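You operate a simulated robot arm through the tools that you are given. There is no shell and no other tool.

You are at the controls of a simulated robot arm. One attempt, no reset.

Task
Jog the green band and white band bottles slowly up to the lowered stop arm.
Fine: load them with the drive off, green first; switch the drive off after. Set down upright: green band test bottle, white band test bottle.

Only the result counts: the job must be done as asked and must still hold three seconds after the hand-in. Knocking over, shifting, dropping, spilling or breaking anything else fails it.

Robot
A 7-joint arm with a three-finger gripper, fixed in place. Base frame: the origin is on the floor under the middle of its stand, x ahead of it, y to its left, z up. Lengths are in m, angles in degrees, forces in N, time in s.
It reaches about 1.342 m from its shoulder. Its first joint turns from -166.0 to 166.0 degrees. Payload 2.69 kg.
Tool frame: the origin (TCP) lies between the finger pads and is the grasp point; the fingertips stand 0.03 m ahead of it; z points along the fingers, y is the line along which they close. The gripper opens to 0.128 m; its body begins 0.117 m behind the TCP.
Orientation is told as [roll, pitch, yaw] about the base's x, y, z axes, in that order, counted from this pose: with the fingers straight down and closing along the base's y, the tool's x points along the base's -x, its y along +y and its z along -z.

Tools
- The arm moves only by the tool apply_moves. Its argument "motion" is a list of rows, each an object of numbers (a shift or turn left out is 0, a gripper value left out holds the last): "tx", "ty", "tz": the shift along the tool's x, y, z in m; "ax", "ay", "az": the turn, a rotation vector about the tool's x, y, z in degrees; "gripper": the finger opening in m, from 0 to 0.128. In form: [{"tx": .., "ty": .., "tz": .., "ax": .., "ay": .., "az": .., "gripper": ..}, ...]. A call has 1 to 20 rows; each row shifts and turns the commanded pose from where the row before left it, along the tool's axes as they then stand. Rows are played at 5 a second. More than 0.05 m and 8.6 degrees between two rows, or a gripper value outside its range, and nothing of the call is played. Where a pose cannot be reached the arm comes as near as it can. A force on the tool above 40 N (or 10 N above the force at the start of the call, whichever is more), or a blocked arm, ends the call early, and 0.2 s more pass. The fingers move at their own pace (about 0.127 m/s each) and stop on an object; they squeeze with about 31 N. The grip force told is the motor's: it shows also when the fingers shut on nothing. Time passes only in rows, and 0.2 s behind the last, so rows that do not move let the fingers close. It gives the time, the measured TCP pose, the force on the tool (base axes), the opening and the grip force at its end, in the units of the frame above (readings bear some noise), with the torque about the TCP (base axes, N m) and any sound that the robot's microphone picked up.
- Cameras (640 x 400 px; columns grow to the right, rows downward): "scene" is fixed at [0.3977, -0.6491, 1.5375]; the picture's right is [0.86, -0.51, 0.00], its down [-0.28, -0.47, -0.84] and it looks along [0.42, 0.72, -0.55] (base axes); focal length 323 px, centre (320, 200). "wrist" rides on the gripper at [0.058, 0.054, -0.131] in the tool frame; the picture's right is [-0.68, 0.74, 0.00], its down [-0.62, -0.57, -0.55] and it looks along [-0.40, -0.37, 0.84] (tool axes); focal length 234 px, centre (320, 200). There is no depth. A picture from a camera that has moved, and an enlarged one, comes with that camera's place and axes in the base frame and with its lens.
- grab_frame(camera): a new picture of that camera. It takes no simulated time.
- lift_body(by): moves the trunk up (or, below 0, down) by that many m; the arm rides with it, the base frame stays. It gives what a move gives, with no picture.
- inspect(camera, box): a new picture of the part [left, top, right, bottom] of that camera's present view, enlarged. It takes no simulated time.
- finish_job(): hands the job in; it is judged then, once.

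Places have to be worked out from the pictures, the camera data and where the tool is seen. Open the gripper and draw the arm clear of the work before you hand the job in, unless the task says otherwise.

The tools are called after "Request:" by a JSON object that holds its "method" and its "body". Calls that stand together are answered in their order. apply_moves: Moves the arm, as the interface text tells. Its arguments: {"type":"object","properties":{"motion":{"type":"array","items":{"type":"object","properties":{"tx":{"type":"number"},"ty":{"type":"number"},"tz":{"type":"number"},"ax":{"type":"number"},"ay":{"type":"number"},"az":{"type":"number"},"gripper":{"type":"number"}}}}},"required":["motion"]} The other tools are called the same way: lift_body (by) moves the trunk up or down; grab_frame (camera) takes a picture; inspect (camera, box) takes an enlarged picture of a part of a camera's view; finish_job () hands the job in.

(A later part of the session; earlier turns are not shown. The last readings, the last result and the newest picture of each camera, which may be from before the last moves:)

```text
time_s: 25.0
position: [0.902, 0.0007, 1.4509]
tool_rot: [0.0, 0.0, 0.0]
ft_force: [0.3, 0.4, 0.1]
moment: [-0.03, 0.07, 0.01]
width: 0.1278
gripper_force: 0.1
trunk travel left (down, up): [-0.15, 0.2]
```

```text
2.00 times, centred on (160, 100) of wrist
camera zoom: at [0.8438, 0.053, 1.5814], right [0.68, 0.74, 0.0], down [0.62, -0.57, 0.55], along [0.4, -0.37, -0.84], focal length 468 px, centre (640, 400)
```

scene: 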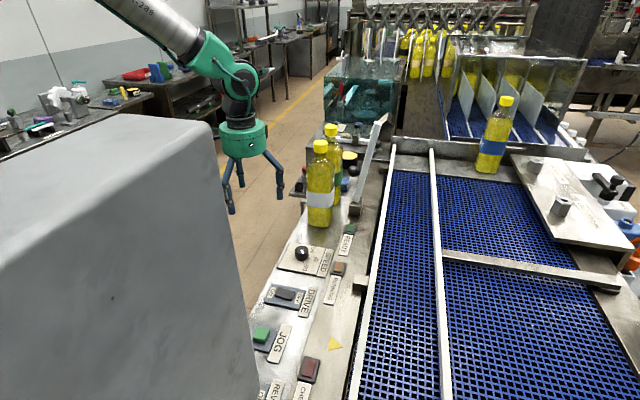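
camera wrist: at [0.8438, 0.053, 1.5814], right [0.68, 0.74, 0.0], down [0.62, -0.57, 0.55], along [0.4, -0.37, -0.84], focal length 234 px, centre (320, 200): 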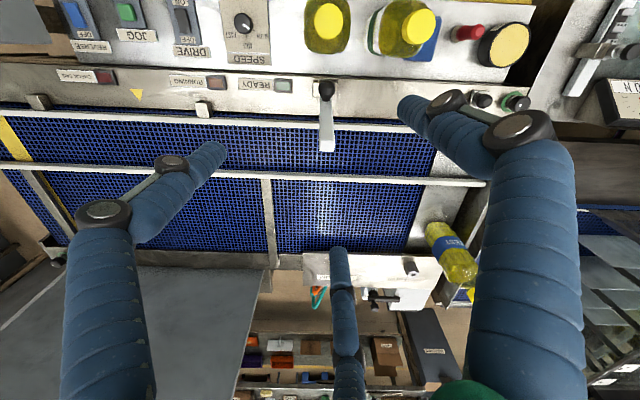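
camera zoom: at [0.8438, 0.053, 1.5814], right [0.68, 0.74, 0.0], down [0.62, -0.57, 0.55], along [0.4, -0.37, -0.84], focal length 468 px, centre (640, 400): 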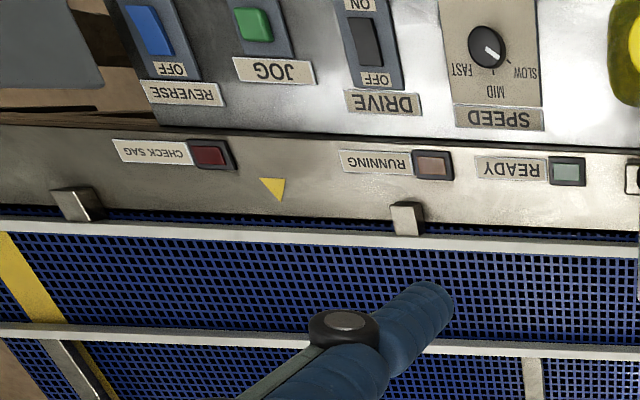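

Measured points in machine axes (u along the belt at 45°, n across it):
- The lever pivot is about u 0.65, n 0.64, z 0.965, and its tip is at n 0.68, z 1.243.
- The rails are at about n 0.725 and 0.878.

I close the fingers, turn to yaw 45° and come down behind the lever's upper part, above the bottle caps.

Request:
{"method": "apply_moves", "body": {"motion": [{"az": -7.5, "gripper": 0.0}, {"az": -7.5}, {"az": -7.5}, {"az": -7.5}, {"az": -7.5}, {"az": -7.5}, {"tx": -0.006, "ty": 0.026}, {"tx": -0.006, "ty": 0.026}, {"tz": 0.04}, {"tz": 0.04}, {"tz": 0.04}, {"tz": 0.04}, {"tz": 0.04}, {"tz": 0.031}, {}]}}

Request:
{"method": "inspect", "body": {"camera": "scene", "box": [290, 90, 450, 190]}}

Request:
{"method": "grab_frame", "body": {"camera": "wrist"}}

```text
time_s: 28.2
position: [0.8736, 0.0451, 1.2208]
tool_rot: [0.0, 0.0, 45.0]
ft_force: [-0.7, -0.5, 0.2]
moment: [-0.01, 0.07, 0.05]
width: 0.0021
gripper_force: 30.6
trunk travel left (down, up): [-0.15, 0.2]
```

```text
4.00 times, centred on (370, 140) of scene
camera zoom: at [0.3977, -0.6491, 1.5375], right [0.86, -0.51, 0.0], down [-0.28, -0.47, -0.84], along [0.42, 0.72, -0.55], focal length 1293 px, centre (120, 440)
```

zoom: 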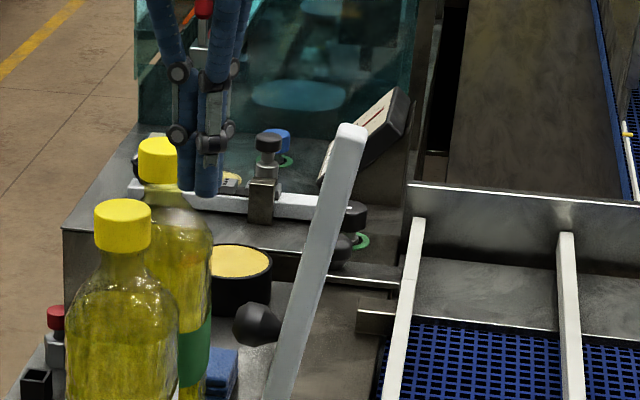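

```text
taken
camera wrist: at [0.7932, 0.0411, 1.3505], right [-0.04, 1.0, 0.0], down [0.84, 0.04, 0.55], along [0.55, 0.02, -0.84], focal length 234 px, centre (320, 200)
```

wrist: 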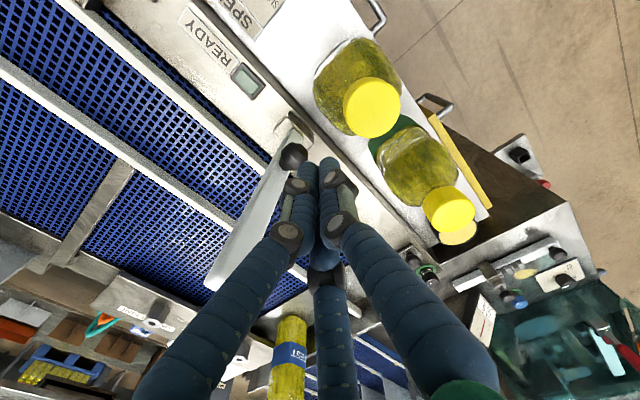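

The fingertips are behind the lever, clear of the caps. I push slowly in +n and check that the lever starts to turn.

Request:
{"method": "apply_moves", "body": {"motion": [{"ty": -0.0172}, {"ty": -0.0172}, {"ty": -0.0172}, {"ty": -0.012}, {"ty": -0.012}, {"ty": -0.012}, {"ty": -0.012}, {}]}}

Request:
{"method": "inspect", "body": {"camera": "scene", "box": [290, 90, 450, 190]}}

Request:
{"method": "grab_frame", "body": {"camera": "wrist"}}

```text
time_s: 30.0
position: [0.9424, -0.0251, 1.2203]
tool_rot: [0.0, 0.0, 45.1]
ft_force: [0.3, -0.4, -0.1]
moment: [0.02, 0.02, -0.01]
width: 0.002
gripper_force: 31.3
trunk travel left (down, up): [-0.15, 0.2]
```

```text
4.00 times, centred on (370, 140) of scene
camera zoom: at [0.3977, -0.6491, 1.5375], right [0.86, -0.51, 0.0], down [-0.28, -0.47, -0.84], along [0.42, 0.72, -0.55], focal length 1293 px, centre (120, 440)
```

zoom: 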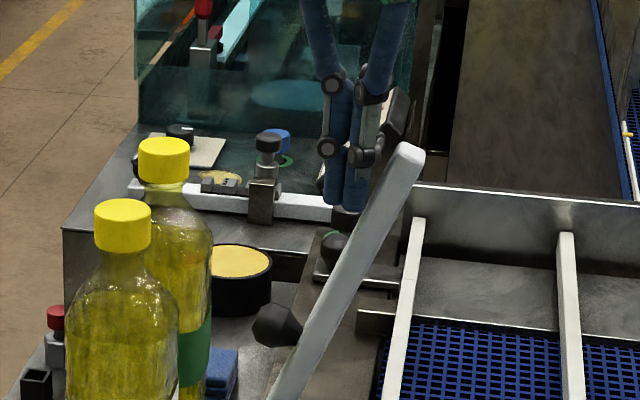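

```text
taken
camera wrist: at [0.864, -0.0298, 1.3512], right [-0.04, 1.0, 0.0], down [0.84, 0.04, 0.55], along [0.55, 0.02, -0.84], focal length 234 px, centre (320, 200)
```

wrist: 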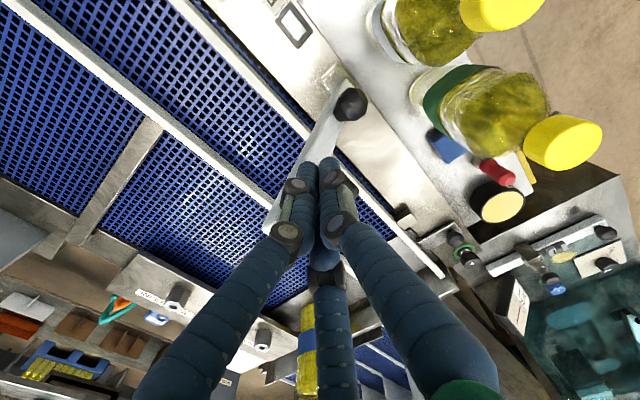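

The lever turns with the push and holds its place when I stop. I follow its arc over and downward.

Request:
{"method": "apply_moves", "body": {"motion": [{"ty": -0.019, "tz": 0.006}, {"ty": -0.018, "tz": 0.009}, {"ty": -0.019, "tz": 0.01}, {"ty": -0.018, "tz": 0.013}, {"ty": -0.017, "tz": 0.015}, {"ty": -0.015, "tz": 0.017}, {"ty": -0.013, "tz": 0.02}, {"ty": -0.01, "tz": 0.02}, {}]}}

Request:
{"method": "inspect", "body": {"camera": "scene", "box": [310, 100, 502, 220]}}

Request:
{"method": "grab_frame", "body": {"camera": "wrist"}}

```text
time_s: 32.0
position: [1.0359, -0.1159, 1.1096]
tool_rot: [0.0, 0.0, 44.9]
ft_force: [0.4, -0.4, -1.1]
moment: [0.01, 0.03, 0.02]
width: 0.0023
gripper_force: 31.2
trunk travel left (down, up): [-0.15, 0.2]
```

```text
3.33 times, centred on (406, 160) of scene
camera zoom: at [0.3977, -0.6491, 1.5375], right [0.86, -0.51, 0.0], down [-0.28, -0.47, -0.84], along [0.42, 0.72, -0.55], focal length 1078 px, centre (33, 333)
```

zoom: 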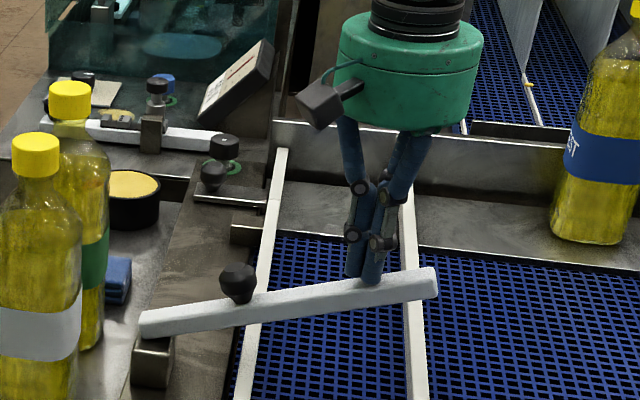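

```text
taken
camera wrist: at [0.9557, -0.1198, 1.2398], right [-0.04, 1.0, 0.0], down [0.84, 0.04, 0.55], along [0.55, 0.02, -0.84], focal length 234 px, centre (320, 200)
```

wrist: 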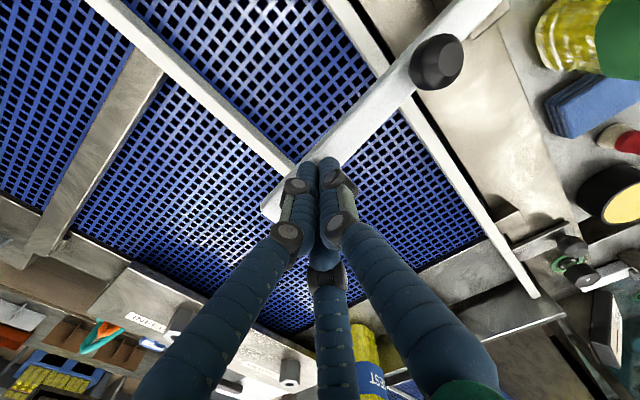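

The lever is about 19° above horizontal now. I keep pressing it down in small steps until it comes to rest.

Request:
{"method": "apply_moves", "body": {"motion": [{"ty": -0.003, "tz": 0.013}, {"ty": -0.003, "tz": 0.013}, {"ty": -0.003, "tz": 0.013}, {"ty": -0.002, "tz": 0.012}, {"tz": 0.01}, {}]}}

Request:
{"method": "inspect", "body": {"camera": "scene", "box": [310, 100, 502, 220]}}

Request:
{"method": "grab_frame", "body": {"camera": "wrist"}}

```text
time_s: 33.4
position: [1.0423, -0.1238, 1.0491]
tool_rot: [0.0, 0.0, 45.1]
ft_force: [-0.3, 0.1, 0.0]
moment: [-0.01, -0.05, 0.03]
width: 0.0022
gripper_force: 30.7
trunk travel left (down, up): [-0.15, 0.2]
```

```text
3.33 times, centred on (406, 160) of scene
camera zoom: at [0.3977, -0.6491, 1.5375], right [0.86, -0.51, 0.0], down [-0.28, -0.47, -0.84], along [0.42, 0.72, -0.55], focal length 1078 px, centre (33, 333)
```

zoom: 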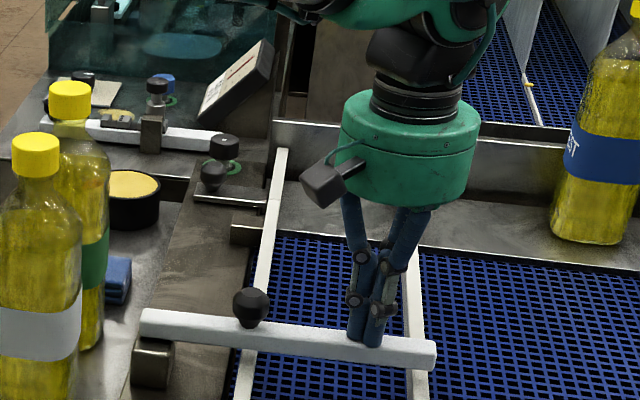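

```text
taken
camera wrist: at [0.9632, -0.1279, 1.1793], right [-0.04, 1.0, 0.0], down [0.84, 0.04, 0.55], along [0.55, 0.02, -0.84], focal length 234 px, centre (320, 200)
```

wrist: 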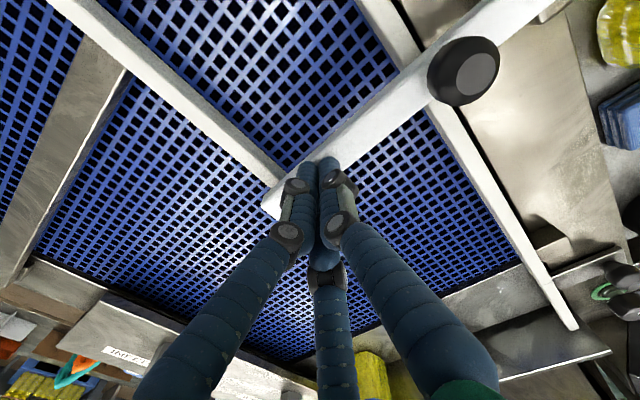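

The stop arm is almost level and there's no force yet. I press on in 5 mm steps to find its lower end.

Request:
{"method": "apply_moves", "body": {"motion": [{"tz": 0.005}, {"tz": 0.005}, {"tz": 0.005}]}}

Request:
{"method": "inspect", "body": {"camera": "scene", "box": [310, 100, 502, 220]}}

```text
time_s: 34.2
position: [1.0433, -0.1241, 1.0424]
tool_rot: [-0.4, -0.3, 45.0]
ft_force: [-4.1, -1.2, 38.6]
moment: [0.24, 0.55, 0.12]
width: 0.0057
gripper_force: 31.2
trunk travel left (down, up): [-0.15, 0.2]
```

```text
3.33 times, centred on (406, 160) of scene
camera zoom: at [0.3977, -0.6491, 1.5375], right [0.86, -0.51, 0.0], down [-0.28, -0.47, -0.84], along [0.42, 0.72, -0.55], focal length 1078 px, centre (33, 333)
```

zoom: 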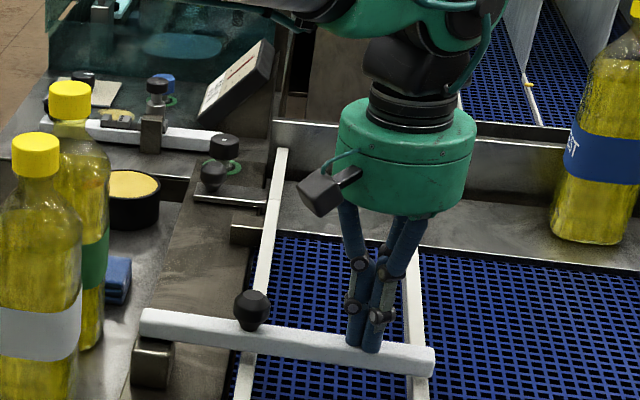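

The arm is bottomed (38.6 N upward at fingertip z 1.012), so it is lowered across the lane. I rise and go above the green bottle with the fingers opened to 0.09.

Request:
{"method": "apply_moves", "body": {"motion": [{"tz": -0.02}, {"tz": -0.045}, {"tz": -0.045}, {"tz": -0.045}, {"tz": -0.045}, {"tz": -0.045}, {"tz": -0.045}, {"tz": -0.045}, {"tx": -0.01754, "ty": 0.0428, "gripper": 0.09}, {"tx": -0.01754, "ty": 0.0428}, {"tx": -0.01754, "ty": 0.0428}, {"tx": -0.01754, "ty": 0.0428}, {"tx": -0.01754, "ty": 0.0428}, {"tx": -0.01754, "ty": 0.0428}, {"tx": -0.01754, "ty": 0.0428}, {}]}}

Request:
{"method": "grab_frame", "body": {"camera": "wrist"}}

Request:
{"method": "grab_frame", "body": {"camera": "scene"}}

```text
time_s: 37.6
position: [0.8803, 0.1784, 1.3318]
tool_rot: [0.0, 0.0, 45.1]
ft_force: [-0.6, 0.9, 0.6]
moment: [-0.1, -0.09, 0.01]
width: 0.0897
gripper_force: 0.0
out of reach, approached as far as the arm can: row 6, 7, 8
trunk travel left (down, up): [-0.15, 0.2]
```

```text
taken
camera wrist: at [0.8009, 0.1757, 1.463], right [-0.04, 1.0, 0.0], down [0.84, 0.04, 0.55], along [0.55, 0.02, -0.84], focal length 234 px, centre (320, 200)
```

wrist: 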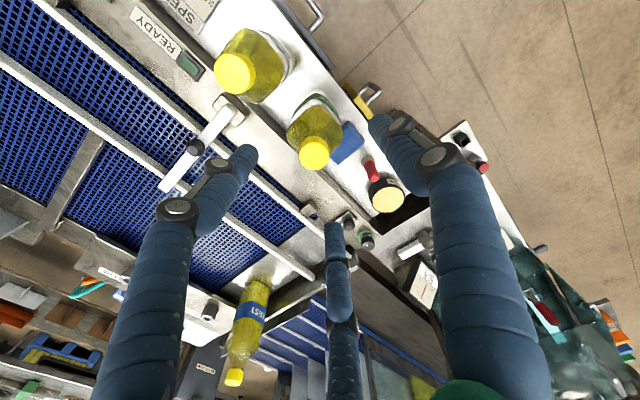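

```text
taken
```

scene: 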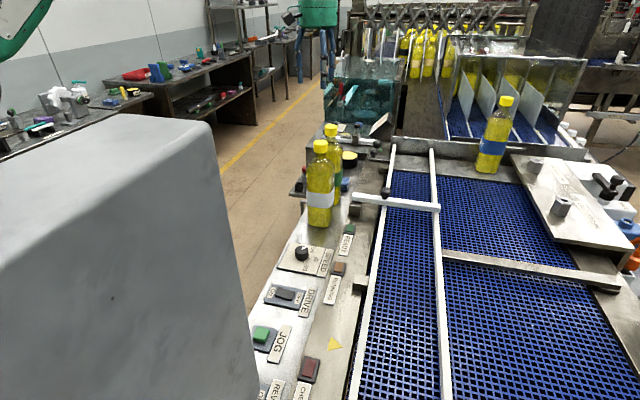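

The hand is near the green bottle at (0.880, 0.178, 1.332), and the stop arm lies across the lane. I zoom in on the caps to refine the green bottle's position.

Request:
{"method": "inspect", "body": {"camera": "wrist", "box": [230, 70, 390, 190]}}

Request:
{"method": "inspect", "body": {"camera": "scene", "box": [280, 110, 376, 170]}}

Request:
{"method": "inspect", "body": {"camera": "scene", "box": [340, 150, 500, 250]}}

```text
3.33 times, centred on (310, 130) of wrist
camera zoom: at [0.8009, 0.1757, 1.463], right [-0.04, 1.0, 0.0], down [0.84, 0.04, 0.55], along [0.55, 0.02, -0.84], focal length 781 px, centre (353, 433)
```

zoom: 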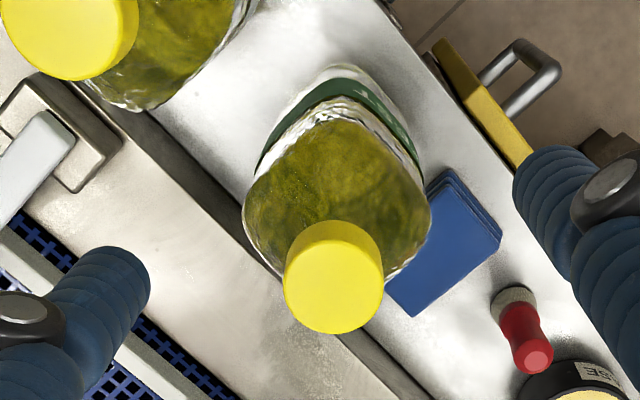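

```text
6.67 times, centred on (328, 140) of scene
camera zoom: at [0.3977, -0.6491, 1.5375], right [0.86, -0.51, 0.0], down [-0.28, -0.47, -0.84], along [0.42, 0.72, -0.55], focal length 2156 px, centre (267, 600)
```

zoom: 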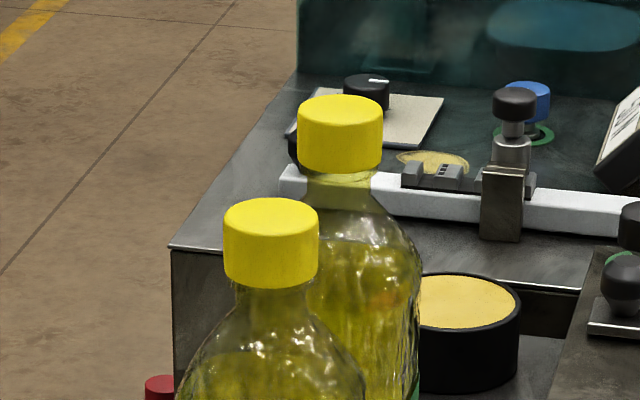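

```text
4.00 times, centred on (420, 200) of scene
camera zoom: at [0.3977, -0.6491, 1.5375], right [0.86, -0.51, 0.0], down [-0.28, -0.47, -0.84], along [0.42, 0.72, -0.55], focal length 1293 px, centre (-80, 200)
```

zoom: 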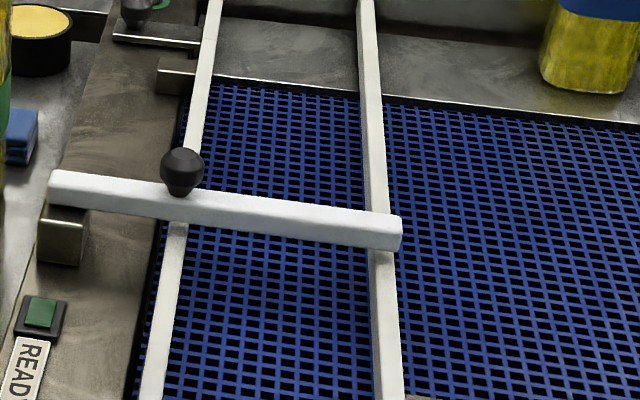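

The green cap's centre is at about (0.920, 0.173, 1.173). I move above it and descend to just over the cap for a final alignment check.

Request:
{"method": "apply_moves", "body": {"motion": [{"tx": -0.0122, "ty": -0.0158}, {"tx": -0.0122, "ty": -0.0158}, {"tz": 0.03}, {"tz": 0.03}, {"tz": 0.03}, {}]}}

Request:
{"method": "inspect", "body": {"camera": "wrist", "box": [240, 100, 400, 200]}}

Request:
{"method": "inspect", "body": {"camera": "scene", "box": [280, 80, 376, 140]}}

```text
time_s: 39.0
position: [0.9204, 0.1733, 1.2438]
tool_rot: [0.0, 0.0, 45.0]
ft_force: [0.7, 0.0, 1.4]
moment: [0.01, 0.05, 0.03]
width: 0.09
gripper_force: 0.0
trunk travel left (down, up): [-0.15, 0.2]
```

```text
4.00 times, centred on (320, 150) of wrist
camera zoom: at [0.8417, 0.1694, 1.3728], right [-0.04, 1.0, 0.0], down [0.83, 0.04, 0.55], along [0.55, 0.02, -0.84], focal length 937 px, centre (320, 400)
```

zoom: 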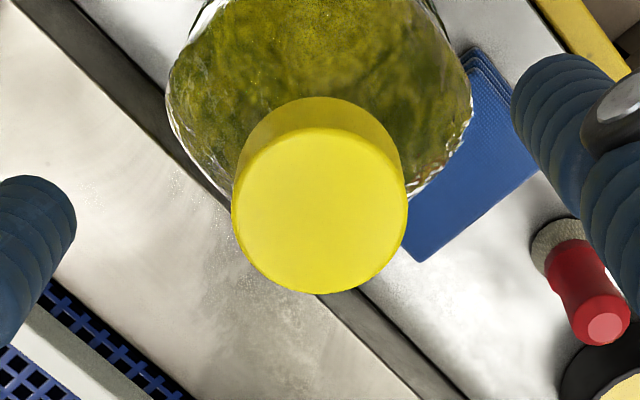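

```text
6.67 times, centred on (328, 110) of scene
camera zoom: at [0.3977, -0.6491, 1.5375], right [0.86, -0.51, 0.0], down [-0.28, -0.47, -0.84], along [0.42, 0.72, -0.55], focal length 2156 px, centre (267, 800)
```

zoom: 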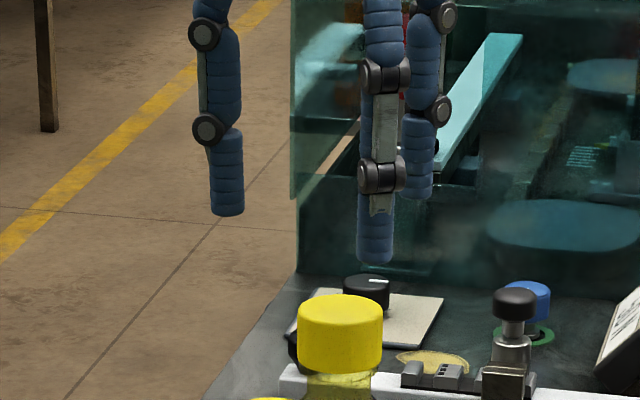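

The cap is centred under the hand to within 1 mm. I descend to TCP z 1.155 and close on the cap.

Request:
{"method": "apply_moves", "body": {"motion": [{"tz": 0.03}, {"tz": 0.03}, {"tz": 0.028}, {}, {"gripper": 0.02}, {}, {}, {}]}}

Request:
{"method": "inspect", "body": {"camera": "scene", "box": [264, 90, 392, 170]}}

Request:
{"method": "inspect", "body": {"camera": "wrist", "box": [240, 110, 400, 210]}}

```text
time_s: 40.8
position: [0.9195, 0.1739, 1.1531]
tool_rot: [-0.1, 0.0, 45.0]
ft_force: [2.2, -0.4, 0.5]
moment: [-0.06, -0.04, 0.04]
width: 0.038
gripper_force: 31.2
trunk travel left (down, up): [-0.15, 0.2]
```

```text
5.00 times, centred on (328, 130) of scene
camera zoom: at [0.3977, -0.6491, 1.5375], right [0.86, -0.51, 0.0], down [-0.28, -0.47, -0.84], along [0.42, 0.72, -0.55], focal length 1617 px, centre (280, 550)
```

zoom: 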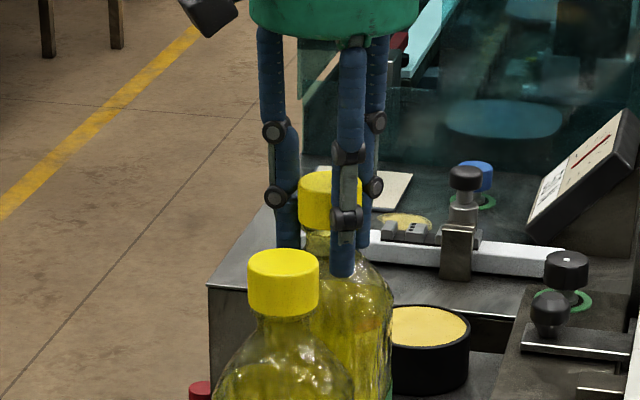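

```text
4.00 times, centred on (320, 160) of wrist
camera zoom: at [0.8406, 0.1702, 1.2845], right [-0.04, 1.0, 0.0], down [0.84, 0.04, 0.55], along [0.55, 0.02, -0.84], focal length 937 px, centre (320, 360)
```

zoom: 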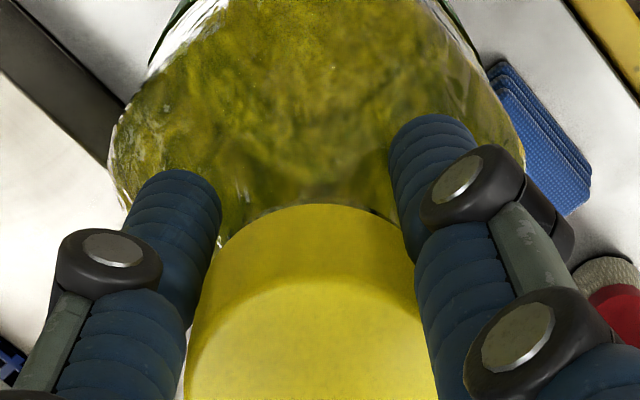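

The cap is gripped (width 0.038, 31 N). I lift a few centimetres slowly and check the weight.

Request:
{"method": "apply_moves", "body": {"motion": [{"tz": -0.005}, {"tz": -0.01}, {"tz": -0.015}, {"tz": -0.02}, {}]}}

Request:
{"method": "inspect", "body": {"camera": "scene", "box": [248, 80, 408, 240]}}

```text
time_s: 42.0
position: [0.9188, 0.1739, 1.2046]
tool_rot: [0.0, 0.1, 45.1]
ft_force: [0.4, 0.6, -8.3]
moment: [0.04, 0.04, 0.03]
width: 0.0379
gripper_force: 31.4
trunk travel left (down, up): [-0.15, 0.2]
```

```text
2.50 times, centred on (328, 160) of scene
camera zoom: at [0.3977, -0.6491, 1.5375], right [0.86, -0.51, 0.0], down [-0.28, -0.47, -0.84], along [0.42, 0.72, -0.55], focal length 808 px, centre (300, 300)
```

zoom: 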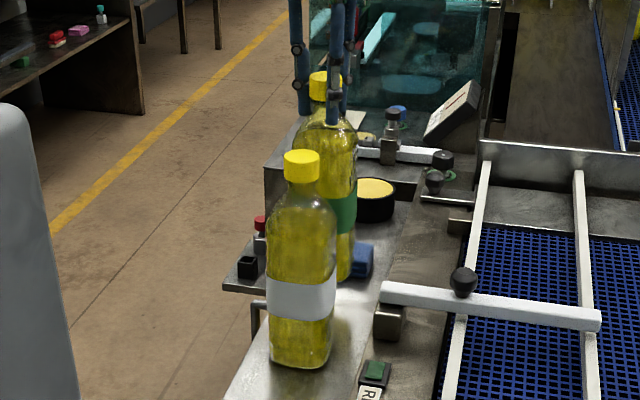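

The lift is clean: about 8.3 N of weight and the bottle hangs upright. I carry it around the robot side of the white bottle, with its base at about z 1.04, and then back along the belt direction.

Request:
{"method": "apply_moves", "body": {"motion": [{"tz": -0.027}, {"tz": -0.027}, {"tz": -0.027}, {"ty": 0.036}, {"ty": 0.037}, {"ty": 0.037}, {"ty": 0.036}, {"tx": 0.0302}, {"tx": 0.0302}, {"tx": 0.0302}, {"tx": 0.0302}, {"tx": 0.0302}, {"tx": 0.0302}, {"tx": 0.0302}, {"tx": 0.0302}, {"tx": 0.0302}, {"tx": 0.0302}, {"tx": 0.0302}, {"tx": 0.0302}, {"tx": 0.0302}]}}

Request:
{"method": "grab_frame", "body": {"camera": "scene"}}

Request:
{"method": "grab_frame", "body": {"camera": "wrist"}}

```text
time_s: 46.2
position: [0.5387, -0.0004, 1.2874]
tool_rot: [0.1, -0.1, 45.1]
ft_force: [0.0, 0.5, -7.6]
moment: [0.01, 0.01, -0.01]
width: 0.038
gripper_force: 31.3
trunk travel left (down, up): [-0.15, 0.2]
```

```text
taken
```

scene: 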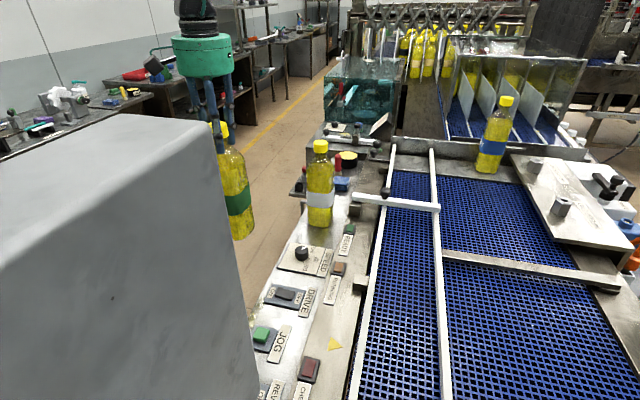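

```text
taken
camera wrist: at [0.4592, -0.0052, 1.4165], right [-0.04, 1.0, 0.0], down [0.84, 0.04, 0.55], along [0.55, 0.02, -0.84], focal length 234 px, centre (320, 200)
```

wrist: 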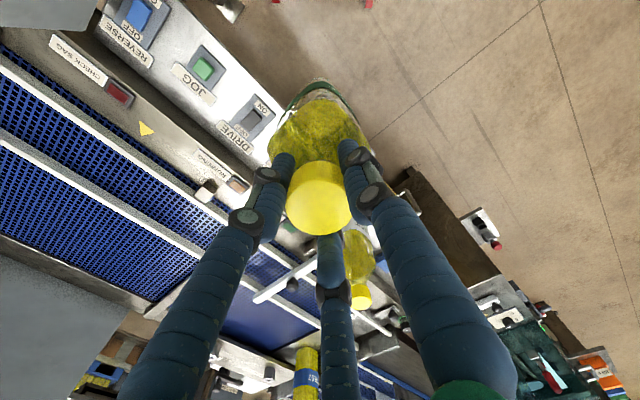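

The green bottle hangs upright at u 0.38, n 0.38. I carry it across the panel to the lane centre (n 0.80), still high.

Request:
{"method": "apply_moves", "body": {"motion": [{"ty": -0.03}, {"ty": -0.03}, {"ty": -0.03}, {"ty": -0.03}, {"ty": -0.03}, {"ty": -0.03}, {"ty": -0.03}, {"ty": -0.03}, {"ty": -0.03}, {"ty": -0.03}, {"ty": -0.03}, {"ty": -0.03}, {"ty": -0.03}, {"ty": -0.03}, {}]}}

Request:
{"method": "grab_frame", "body": {"camera": "scene"}}

Request:
{"method": "grab_frame", "body": {"camera": "wrist"}}

```text
time_s: 49.4
position: [0.8363, -0.2989, 1.2854]
tool_rot: [0.0, 0.0, 45.1]
ft_force: [0.5, -0.6, -8.3]
moment: [0.01, 0.01, -0.01]
width: 0.038
gripper_force: 30.9
trunk travel left (down, up): [-0.15, 0.2]
```

```text
taken
```

scene: 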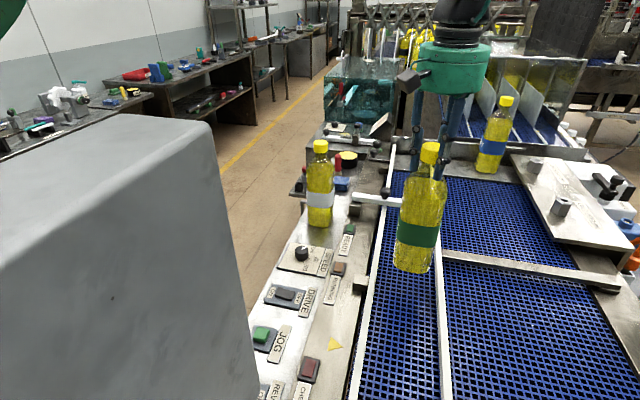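

```text
taken
camera wrist: at [0.7575, -0.3028, 1.4155], right [-0.04, 1.0, 0.0], down [0.84, 0.04, 0.55], along [0.55, 0.02, -0.84], focal length 234 px, centre (320, 200)
```

wrist: 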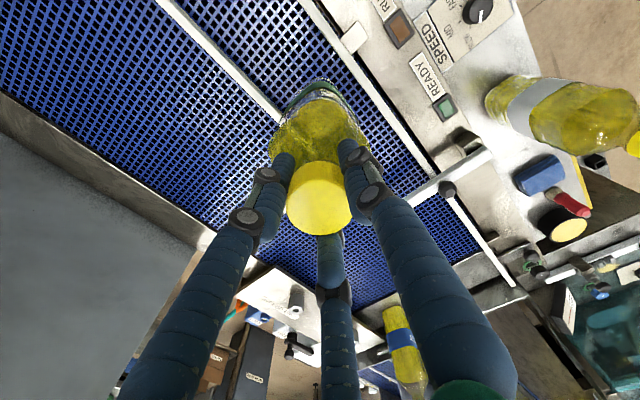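

I zoom in on the rails around the bottle's base to confirm that it is centred in the lane.

Request:
{"method": "inspect", "body": {"camera": "wrist", "box": [200, 0, 440, 150]}}

Request:
{"method": "inspect", "body": {"camera": "scene", "box": [340, 200, 500, 300]}}

```text
2.67 times, centred on (320, 75) of wrist
camera zoom: at [0.7575, -0.3028, 1.4155], right [-0.04, 1.0, 0.0], down [0.84, 0.04, 0.55], along [0.55, 0.02, -0.84], focal length 624 px, centre (320, 533)
```

zoom: 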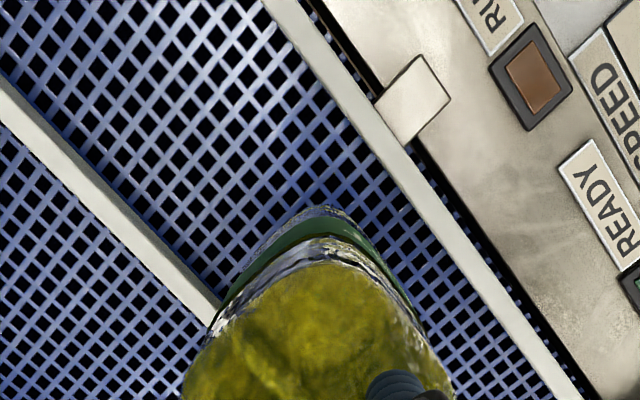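

```text
4.00 times, centred on (420, 250) of scene
camera zoom: at [0.3977, -0.6491, 1.5375], right [0.86, -0.51, 0.0], down [-0.28, -0.47, -0.84], along [0.42, 0.72, -0.55], focal length 1293 px, centre (-80, 0)
```

zoom: 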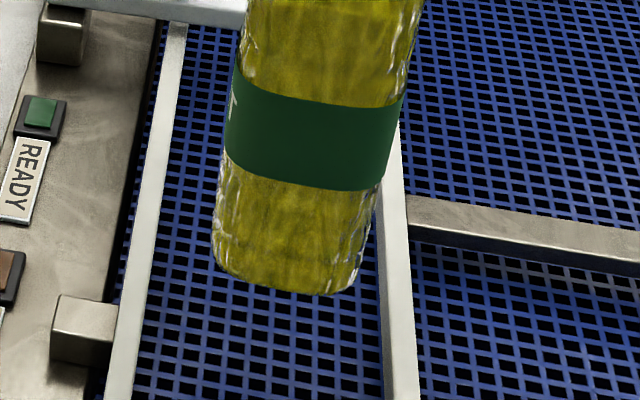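

The inner rail edges come out at n 0.737 and 0.867, so the lane centre is 0.802 and the bottle is centred. I lower it, quickly at first and then in small steps while watching the force.

Request:
{"method": "apply_moves", "body": {"motion": [{"tz": 0.02}, {"tz": 0.02}, {"tz": 0.02}, {"tz": 0.01}, {}]}}

Request:
{"method": "inspect", "body": {"camera": "scene", "box": [340, 190, 500, 290]}}

```text
time_s: 50.6
position: [0.8373, -0.2984, 1.2148]
tool_rot: [0.0, -0.1, 44.9]
ft_force: [-0.3, -0.6, -8.2]
moment: [0.01, -0.02, 0.02]
width: 0.0381
gripper_force: 30.9
trunk travel left (down, up): [-0.15, 0.2]
```

```text
4.00 times, centred on (420, 240) of scene
camera zoom: at [0.3977, -0.6491, 1.5375], right [0.86, -0.51, 0.0], down [-0.28, -0.47, -0.84], along [0.42, 0.72, -0.55], focal length 1293 px, centre (-80, 40)
```

zoom: 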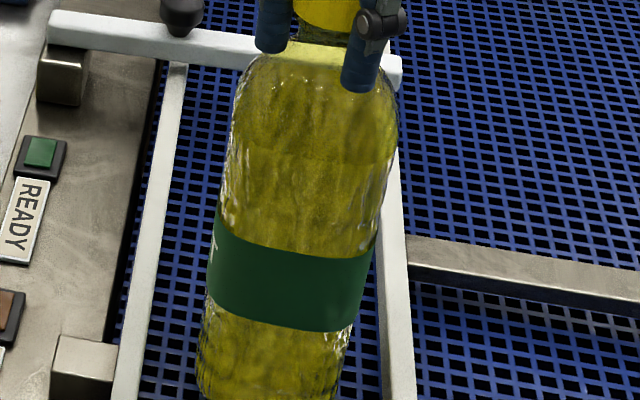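

Still no contact, with the base at about z 0.972. I go on in 4 mm steps.

Request:
{"method": "apply_moves", "body": {"motion": [{"tz": 0.004}, {"tz": 0.004}, {"tz": 0.004}]}}

Request:
{"method": "inspect", "body": {"camera": "scene", "box": [340, 220, 500, 320]}}

```text
time_s: 51.4
position: [0.8375, -0.2976, 1.2044]
tool_rot: [0.0, 0.0, 45.0]
ft_force: [-0.2, -0.8, -1.9]
moment: [-0.03, 0.37, -0.01]
width: 0.0377
gripper_force: 31.1
trunk travel left (down, up): [-0.15, 0.2]
```

```text
4.00 times, centred on (420, 270) of scene
camera zoom: at [0.3977, -0.6491, 1.5375], right [0.86, -0.51, 0.0], down [-0.28, -0.47, -0.84], along [0.42, 0.72, -0.55], focal length 1293 px, centre (-80, -80)
```

zoom: 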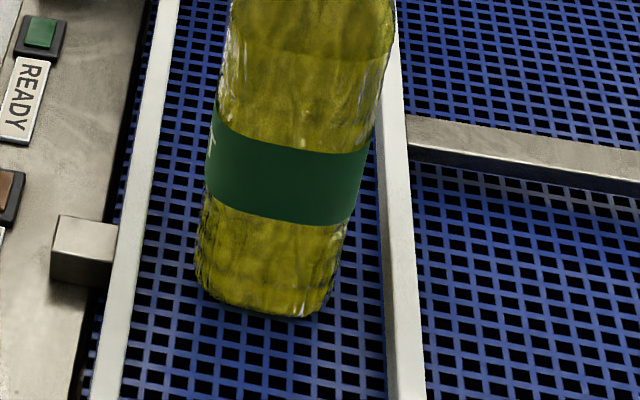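

The weight is now carried by the belt (force down to -1.9 N, contact at TCP z ≈1.204), so the belt is at about z 0.961. I settle it 1 mm more, then open the fingers part way to release.

Request:
{"method": "apply_moves", "body": {"motion": [{"tz": 0.001}, {}]}}

```text
time_s: 52.0
position: [0.8369, -0.2975, 1.2047]
tool_rot: [0.0, 0.0, 45.1]
ft_force: [0.9, -1.2, 7.7]
moment: [-0.25, 0.25, 0.04]
width: 0.038
gripper_force: 31.4
trunk travel left (down, up): [-0.15, 0.2]
```

The bottle is seated (+7.7 N). I open to 0.075 and check that it stands.

Request:
{"method": "apply_moves", "body": {"motion": [{"gripper": 0.045}, {"gripper": 0.06}, {"gripper": 0.075}, {}, {}]}}

Request:
{"method": "grab_frame", "body": {"camera": "scene"}}

Request:
{"method": "grab_frame", "body": {"camera": "wrist"}}

```text
time_s: 53.2
position: [0.8359, -0.2975, 1.2022]
tool_rot: [0.0, 0.0, 45.0]
ft_force: [-0.9, -0.8, 0.4]
moment: [0.0, 0.02, -0.02]
width: 0.0749
gripper_force: 0.0
trunk travel left (down, up): [-0.15, 0.2]
```

```text
taken
```

scene: 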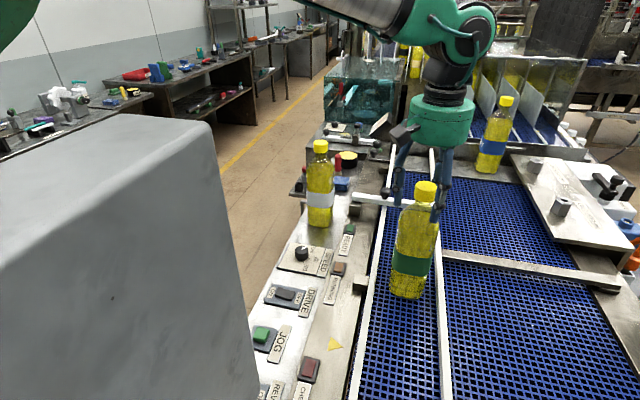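

```text
taken
camera wrist: at [0.7572, -0.3015, 1.333], right [-0.04, 1.0, 0.0], down [0.84, 0.04, 0.55], along [0.55, 0.02, -0.84], focal length 234 px, centre (320, 200)
```

wrist: 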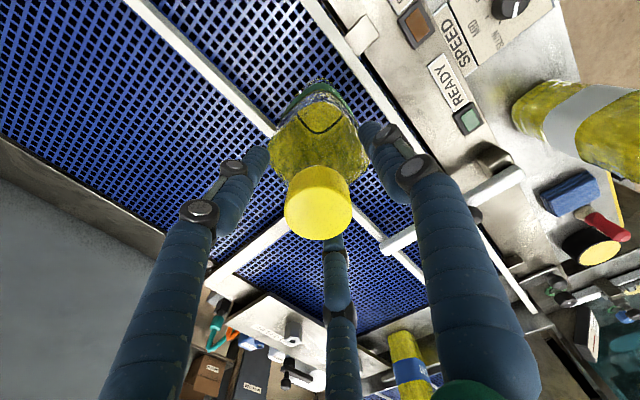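

The green bottle stands on its own. I rise straight up clear of the cap and move over to the white bottle.

Request:
{"method": "apply_moves", "body": {"motion": [{"tz": -0.02}, {"tz": -0.04}, {"tz": -0.04}, {"tx": -0.0331, "ty": 0.0344}, {"tx": -0.0331, "ty": 0.0344}, {"tx": -0.0331, "ty": 0.0344}, {"tx": -0.0331, "ty": 0.0344}, {"tx": -0.0331, "ty": 0.0344}, {"tx": -0.0331, "ty": 0.0344}, {"tx": -0.0331, "ty": 0.0344}, {"tx": -0.0331, "ty": 0.0344}, {"gripper": 0.09}, {}]}}

Request:
{"method": "grab_frame", "body": {"camera": "wrist"}}

Request:
{"method": "inspect", "body": {"camera": "wrist", "box": [240, 90, 400, 190]}}

Request:
{"method": "grab_frame", "body": {"camera": "scene"}}

```text
time_s: 56.0
position: [0.8275, 0.0856, 1.3019]
tool_rot: [-0.1, -0.1, 45.0]
ft_force: [-1.0, -0.9, -1.1]
moment: [0.04, 0.01, -0.01]
width: 0.0903
gripper_force: 0.0
trunk travel left (down, up): [-0.15, 0.2]
```

```text
taken
camera wrist: at [0.7483, 0.0815, 1.4324], right [-0.04, 1.0, 0.0], down [0.84, 0.04, 0.55], along [0.55, 0.02, -0.84], focal length 234 px, centre (320, 200)
```

wrist: 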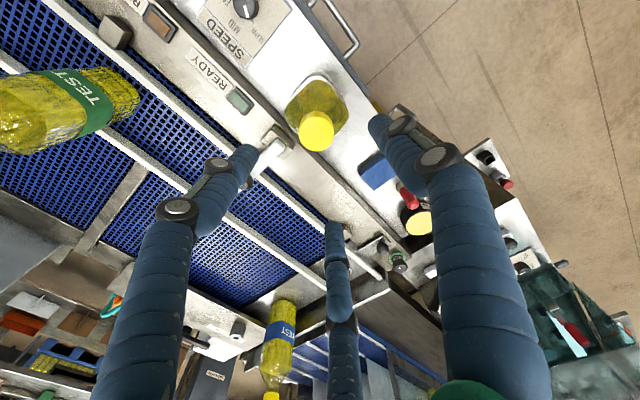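

```text
4.00 times, centred on (320, 140) of wrist
camera zoom: at [0.7483, 0.0815, 1.4324], right [-0.04, 1.0, 0.0], down [0.84, 0.04, 0.55], along [0.55, 0.02, -0.84], focal length 937 px, centre (320, 440)
```

zoom: 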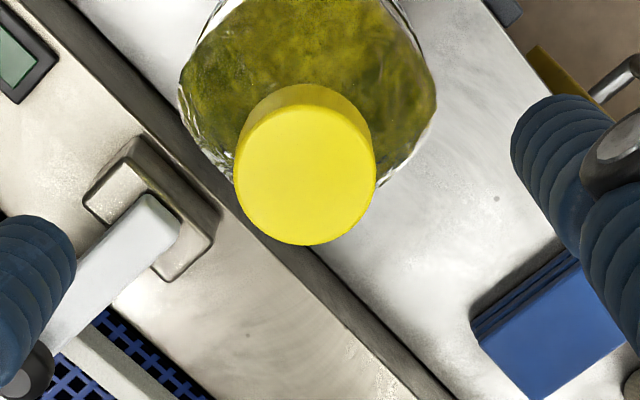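

```text
taken
```

scene: 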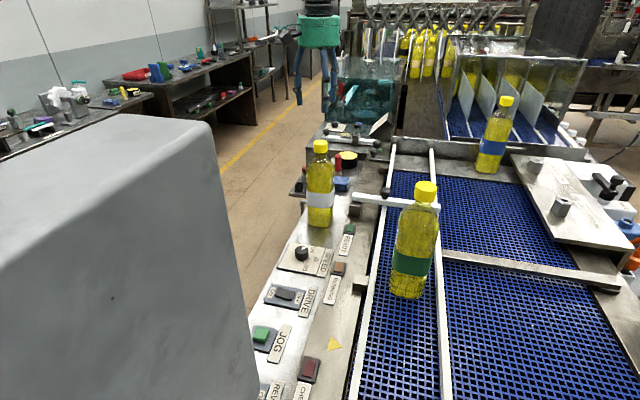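

The white cap is about (2.5, -3.7) mm off from under the hand, at about (0.830, 0.082). I correct that, go lower and check again.

Request:
{"method": "apply_moves", "body": {"motion": [{"tx": 0.0009, "ty": -0.0044, "tz": 0.02}, {"tz": 0.04}, {}]}}

Request:
{"method": "inspect", "body": {"camera": "wrist", "box": [240, 100, 400, 200]}}

```text
time_s: 56.8
position: [0.8304, 0.0819, 1.242]
tool_rot: [0.0, 0.1, 44.9]
ft_force: [0.1, -0.3, 0.1]
moment: [-0.02, 0.07, 0.01]
width: 0.09
gripper_force: 0.1
trunk travel left (down, up): [-0.15, 0.2]
```

```text
4.00 times, centred on (320, 150) of wrist
camera zoom: at [0.7516, 0.0776, 1.3728], right [-0.04, 1.0, 0.0], down [0.84, 0.04, 0.55], along [0.55, 0.02, -0.84], focal length 937 px, centre (320, 400)
```

zoom: 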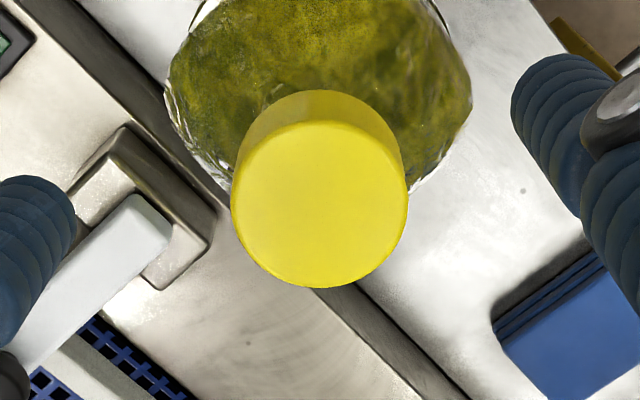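

The white cap is centred. I descend to the same grip height, close on the cap and lift gently.

Request:
{"method": "apply_moves", "body": {"motion": [{"tz": 0.03}, {"tz": 0.03}, {"tz": 0.028}, {}, {"gripper": 0.02}, {}, {}, {}]}}

Request:
{"method": "apply_moves", "body": {"motion": [{"tz": -0.005}, {"tz": -0.01}, {"tz": -0.015}, {"tz": -0.02}, {}]}}

Request:
{"method": "grab_frame", "body": {"camera": "scene"}}

```text
time_s: 58.6
position: [0.8314, 0.0811, 1.1555]
tool_rot: [0.0, 0.0, 45.0]
ft_force: [0.1, 1.4, -0.4]
moment: [0.04, -0.1, 0.01]
width: 0.0382
gripper_force: 30.8
trunk travel left (down, up): [-0.15, 0.2]
```

```text
time_s: 59.8
position: [0.8314, 0.0809, 1.2066]
tool_rot: [-0.1, 0.0, 45.0]
ft_force: [-0.9, 0.1, -7.5]
moment: [0.02, -0.01, 0.01]
width: 0.0381
gripper_force: 30.6
trunk travel left (down, up): [-0.15, 0.2]
```

```text
taken
```

scene: 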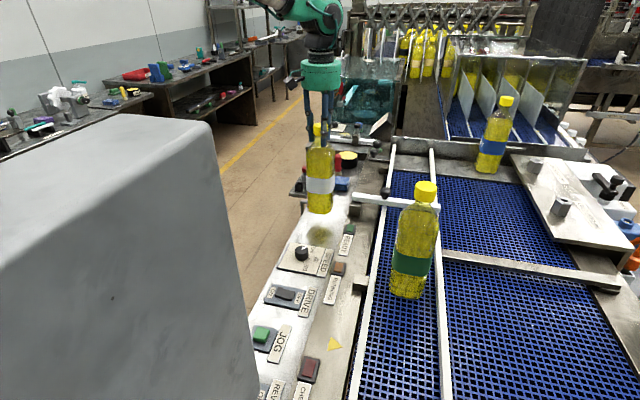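

The white bottle lifts cleanly (7.5 N). I raise it to about z 1.29 and carry it back along the panel to u 0.24, well upstream of the green bottle.

Request:
{"method": "apply_moves", "body": {"motion": [{"tz": -0.027}, {"tz": -0.027}, {"tz": -0.027}, {"tx": 0.02893}, {"tx": 0.02893}, {"tx": 0.02893}, {"tx": 0.02893}, {"tx": 0.02893}, {"tx": 0.02893}, {"tx": 0.02893}, {"tx": 0.02893}, {"tx": 0.02893}, {"tx": 0.02893}, {"tx": 0.02893}, {"tx": 0.02893}, {"tx": 0.02893}, {"tx": 0.02893}, {}]}}

Request:
{"method": "grab_frame", "body": {"camera": "scene"}}

Request:
{"method": "grab_frame", "body": {"camera": "wrist"}}

```text
time_s: 63.6
position: [0.5445, -0.2066, 1.2866]
tool_rot: [0.0, 0.1, 45.0]
ft_force: [-0.7, -0.9, -8.1]
moment: [0.04, -0.03, -0.01]
width: 0.0383
gripper_force: 30.9
trunk travel left (down, up): [-0.15, 0.2]
```

```text
taken
```

scene: 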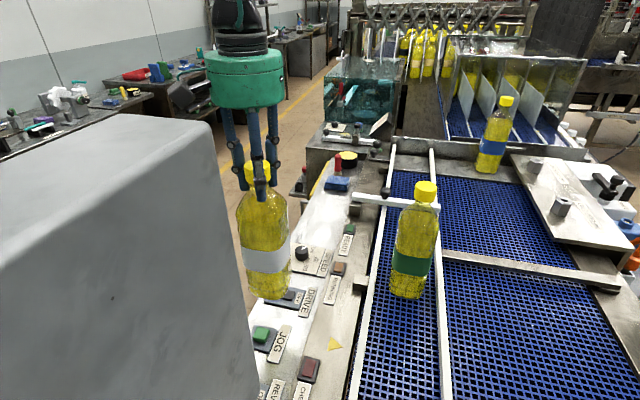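

```text
taken
camera wrist: at [0.4652, -0.2108, 1.4159], right [-0.04, 1.0, 0.0], down [0.84, 0.04, 0.55], along [0.55, 0.02, -0.84], focal length 234 px, centre (320, 200)
```

wrist: 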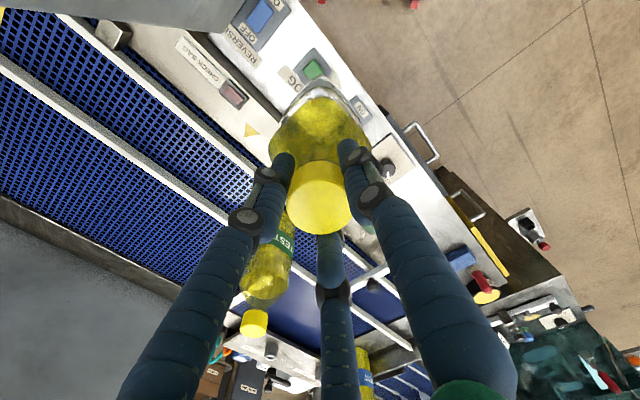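

The white bottle is at u 0.239. I carry it across to the lane centre, still high.

Request:
{"method": "apply_moves", "body": {"motion": [{"ty": -0.0301}, {"ty": -0.0301}, {"ty": -0.0301}, {"ty": -0.0301}, {"ty": -0.0301}, {"ty": -0.0301}, {"ty": -0.0301}, {"ty": -0.0301}, {"ty": -0.0301}, {}]}}

Request:
{"method": "grab_frame", "body": {"camera": "scene"}}

Request:
{"method": "grab_frame", "body": {"camera": "wrist"}}

```text
time_s: 65.8
position: [0.7393, -0.3978, 1.2851]
tool_rot: [0.1, -0.1, 45.1]
ft_force: [1.1, 0.5, -8.5]
moment: [-0.01, 0.0, 0.0]
width: 0.0381
gripper_force: 31.1
trunk travel left (down, up): [-0.15, 0.2]
```

```text
taken
```

scene: 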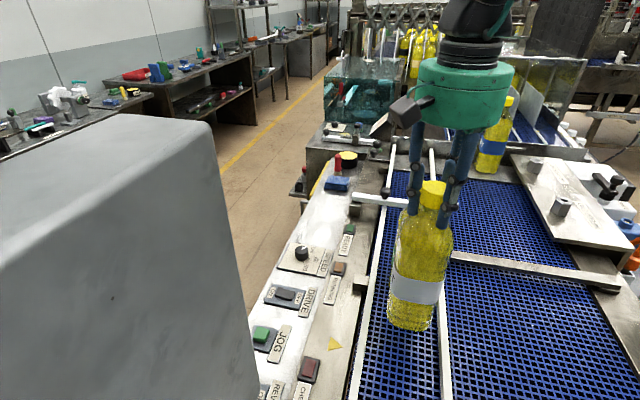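

```text
taken
camera wrist: at [0.6587, -0.4022, 1.4146], right [-0.04, 1.0, 0.0], down [0.84, 0.04, 0.55], along [0.55, 0.02, -0.84], focal length 234 px, centre (320, 200)
```

wrist: 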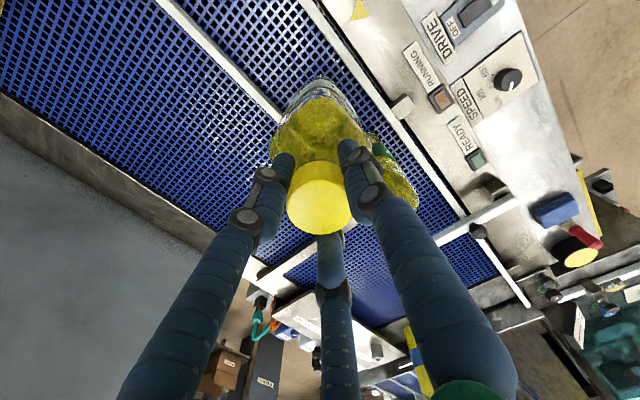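

The white bottle is at u 0.2415, n 0.804, with about 0.14 m between the two bottle axes. I lower it in the same way.

Request:
{"method": "apply_moves", "body": {"motion": [{"tz": 0.02}, {"tz": 0.02}, {"tz": 0.02}, {"tz": 0.009}, {}]}}

Request:
{"method": "apply_moves", "body": {"motion": [{"tz": 0.003}, {"tz": 0.003}]}}

Request:
{"method": "inspect", "body": {"camera": "scene", "box": [320, 180, 512, 340]}}

```text
time_s: 67.0
position: [0.7364, -0.397, 1.2155]
tool_rot: [0.0, 0.0, 44.9]
ft_force: [-0.2, -0.6, -8.2]
moment: [0.01, 0.01, 0.0]
width: 0.0381
gripper_force: 31.0
trunk travel left (down, up): [-0.15, 0.2]
```

```text
time_s: 67.6
position: [0.7375, -0.3973, 1.2104]
tool_rot: [0.0, 0.0, 45.1]
ft_force: [-1.0, -0.2, -9.3]
moment: [-0.04, -0.02, 0.0]
width: 0.0381
gripper_force: 31.0
trunk travel left (down, up): [-0.15, 0.2]
```

```text
2.50 times, centred on (416, 260) of scene
camera zoom: at [0.3977, -0.6491, 1.5375], right [0.86, -0.51, 0.0], down [-0.28, -0.47, -0.84], along [0.42, 0.72, -0.55], focal length 808 px, centre (80, 50)
```

zoom: 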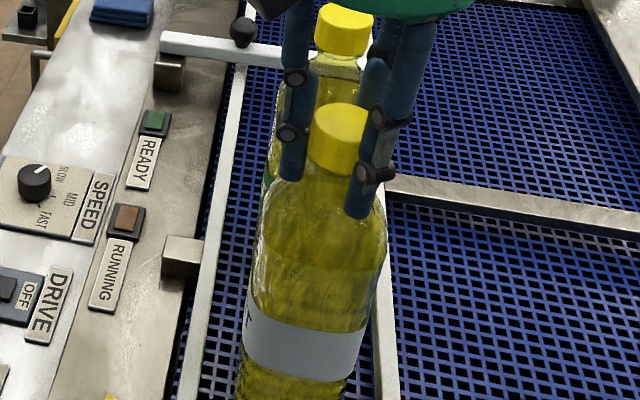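

Still no contact at TCP z 1.210. I continue in 2 mm steps.

Request:
{"method": "apply_moves", "body": {"motion": [{"tz": 0.002}, {"tz": 0.002}]}}

```text
time_s: 68.2
position: [0.7371, -0.3981, 1.2052]
tool_rot: [0.0, 0.0, 45.0]
ft_force: [0.3, 0.3, -8.1]
moment: [-0.02, -0.03, -0.04]
width: 0.0379
gripper_force: 31.6
trunk travel left (down, up): [-0.15, 0.2]
```

Request:
{"method": "apply_moves", "body": {"motion": [{"tz": 0.002}, {}]}}

```text
time_s: 68.8
position: [0.7366, -0.397, 1.2036]
tool_rot: [0.1, 0.0, 44.9]
ft_force: [0.4, 0.0, -5.4]
moment: [-0.07, -0.11, -0.03]
width: 0.0379
gripper_force: 31.2
trunk travel left (down, up): [-0.15, 0.2]
```

The force has started to fall (-5.4 N), so the bottle is just touching the belt. I go down one more millimetre at a time.

Request:
{"method": "apply_moves", "body": {"motion": [{"tz": 0.0012}, {}]}}

```text
time_s: 69.4
position: [0.7372, -0.3978, 1.205]
tool_rot: [-0.1, -0.1, 45.0]
ft_force: [-0.1, 1.4, 5.5]
moment: [0.1, 0.31, 0.02]
width: 0.0383
gripper_force: 31.1
trunk travel left (down, up): [-0.15, 0.2]
```

The bottle is seated (+5.5 N). I open the fingers gradually to release it.

Request:
{"method": "apply_moves", "body": {"motion": [{"gripper": 0.045}, {"gripper": 0.06}, {"gripper": 0.075}, {}, {}]}}

Request:
{"method": "grab_frame", "body": {"camera": "scene"}}

Request:
{"method": "grab_frame", "body": {"camera": "wrist"}}

```text
time_s: 70.6
position: [0.7371, -0.3967, 1.2046]
tool_rot: [0.0, 0.0, 45.0]
ft_force: [0.1, 0.2, -0.3]
moment: [0.01, 0.01, -0.01]
width: 0.0751
gripper_force: 0.0
trunk travel left (down, up): [-0.15, 0.2]
```

```text
taken
```

scene: 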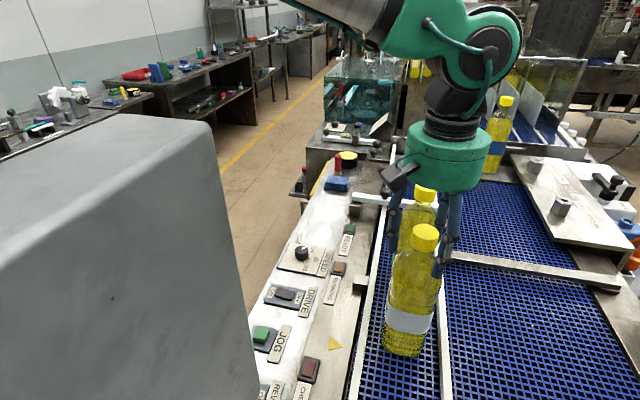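

```text
taken
camera wrist: at [0.6573, -0.4013, 1.3338], right [-0.04, 1.0, 0.0], down [0.84, 0.04, 0.55], along [0.55, 0.02, -0.84], focal length 234 px, centre (320, 200)
```

wrist: 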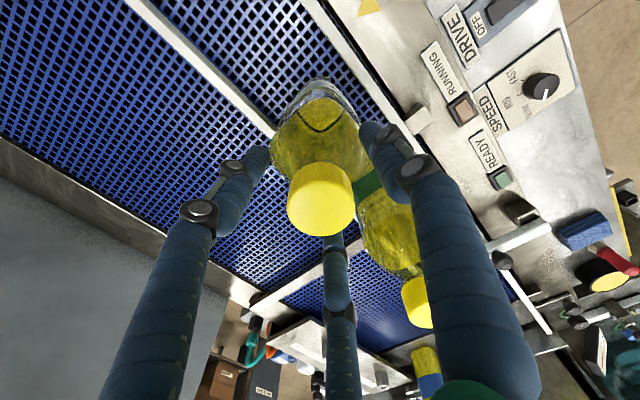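

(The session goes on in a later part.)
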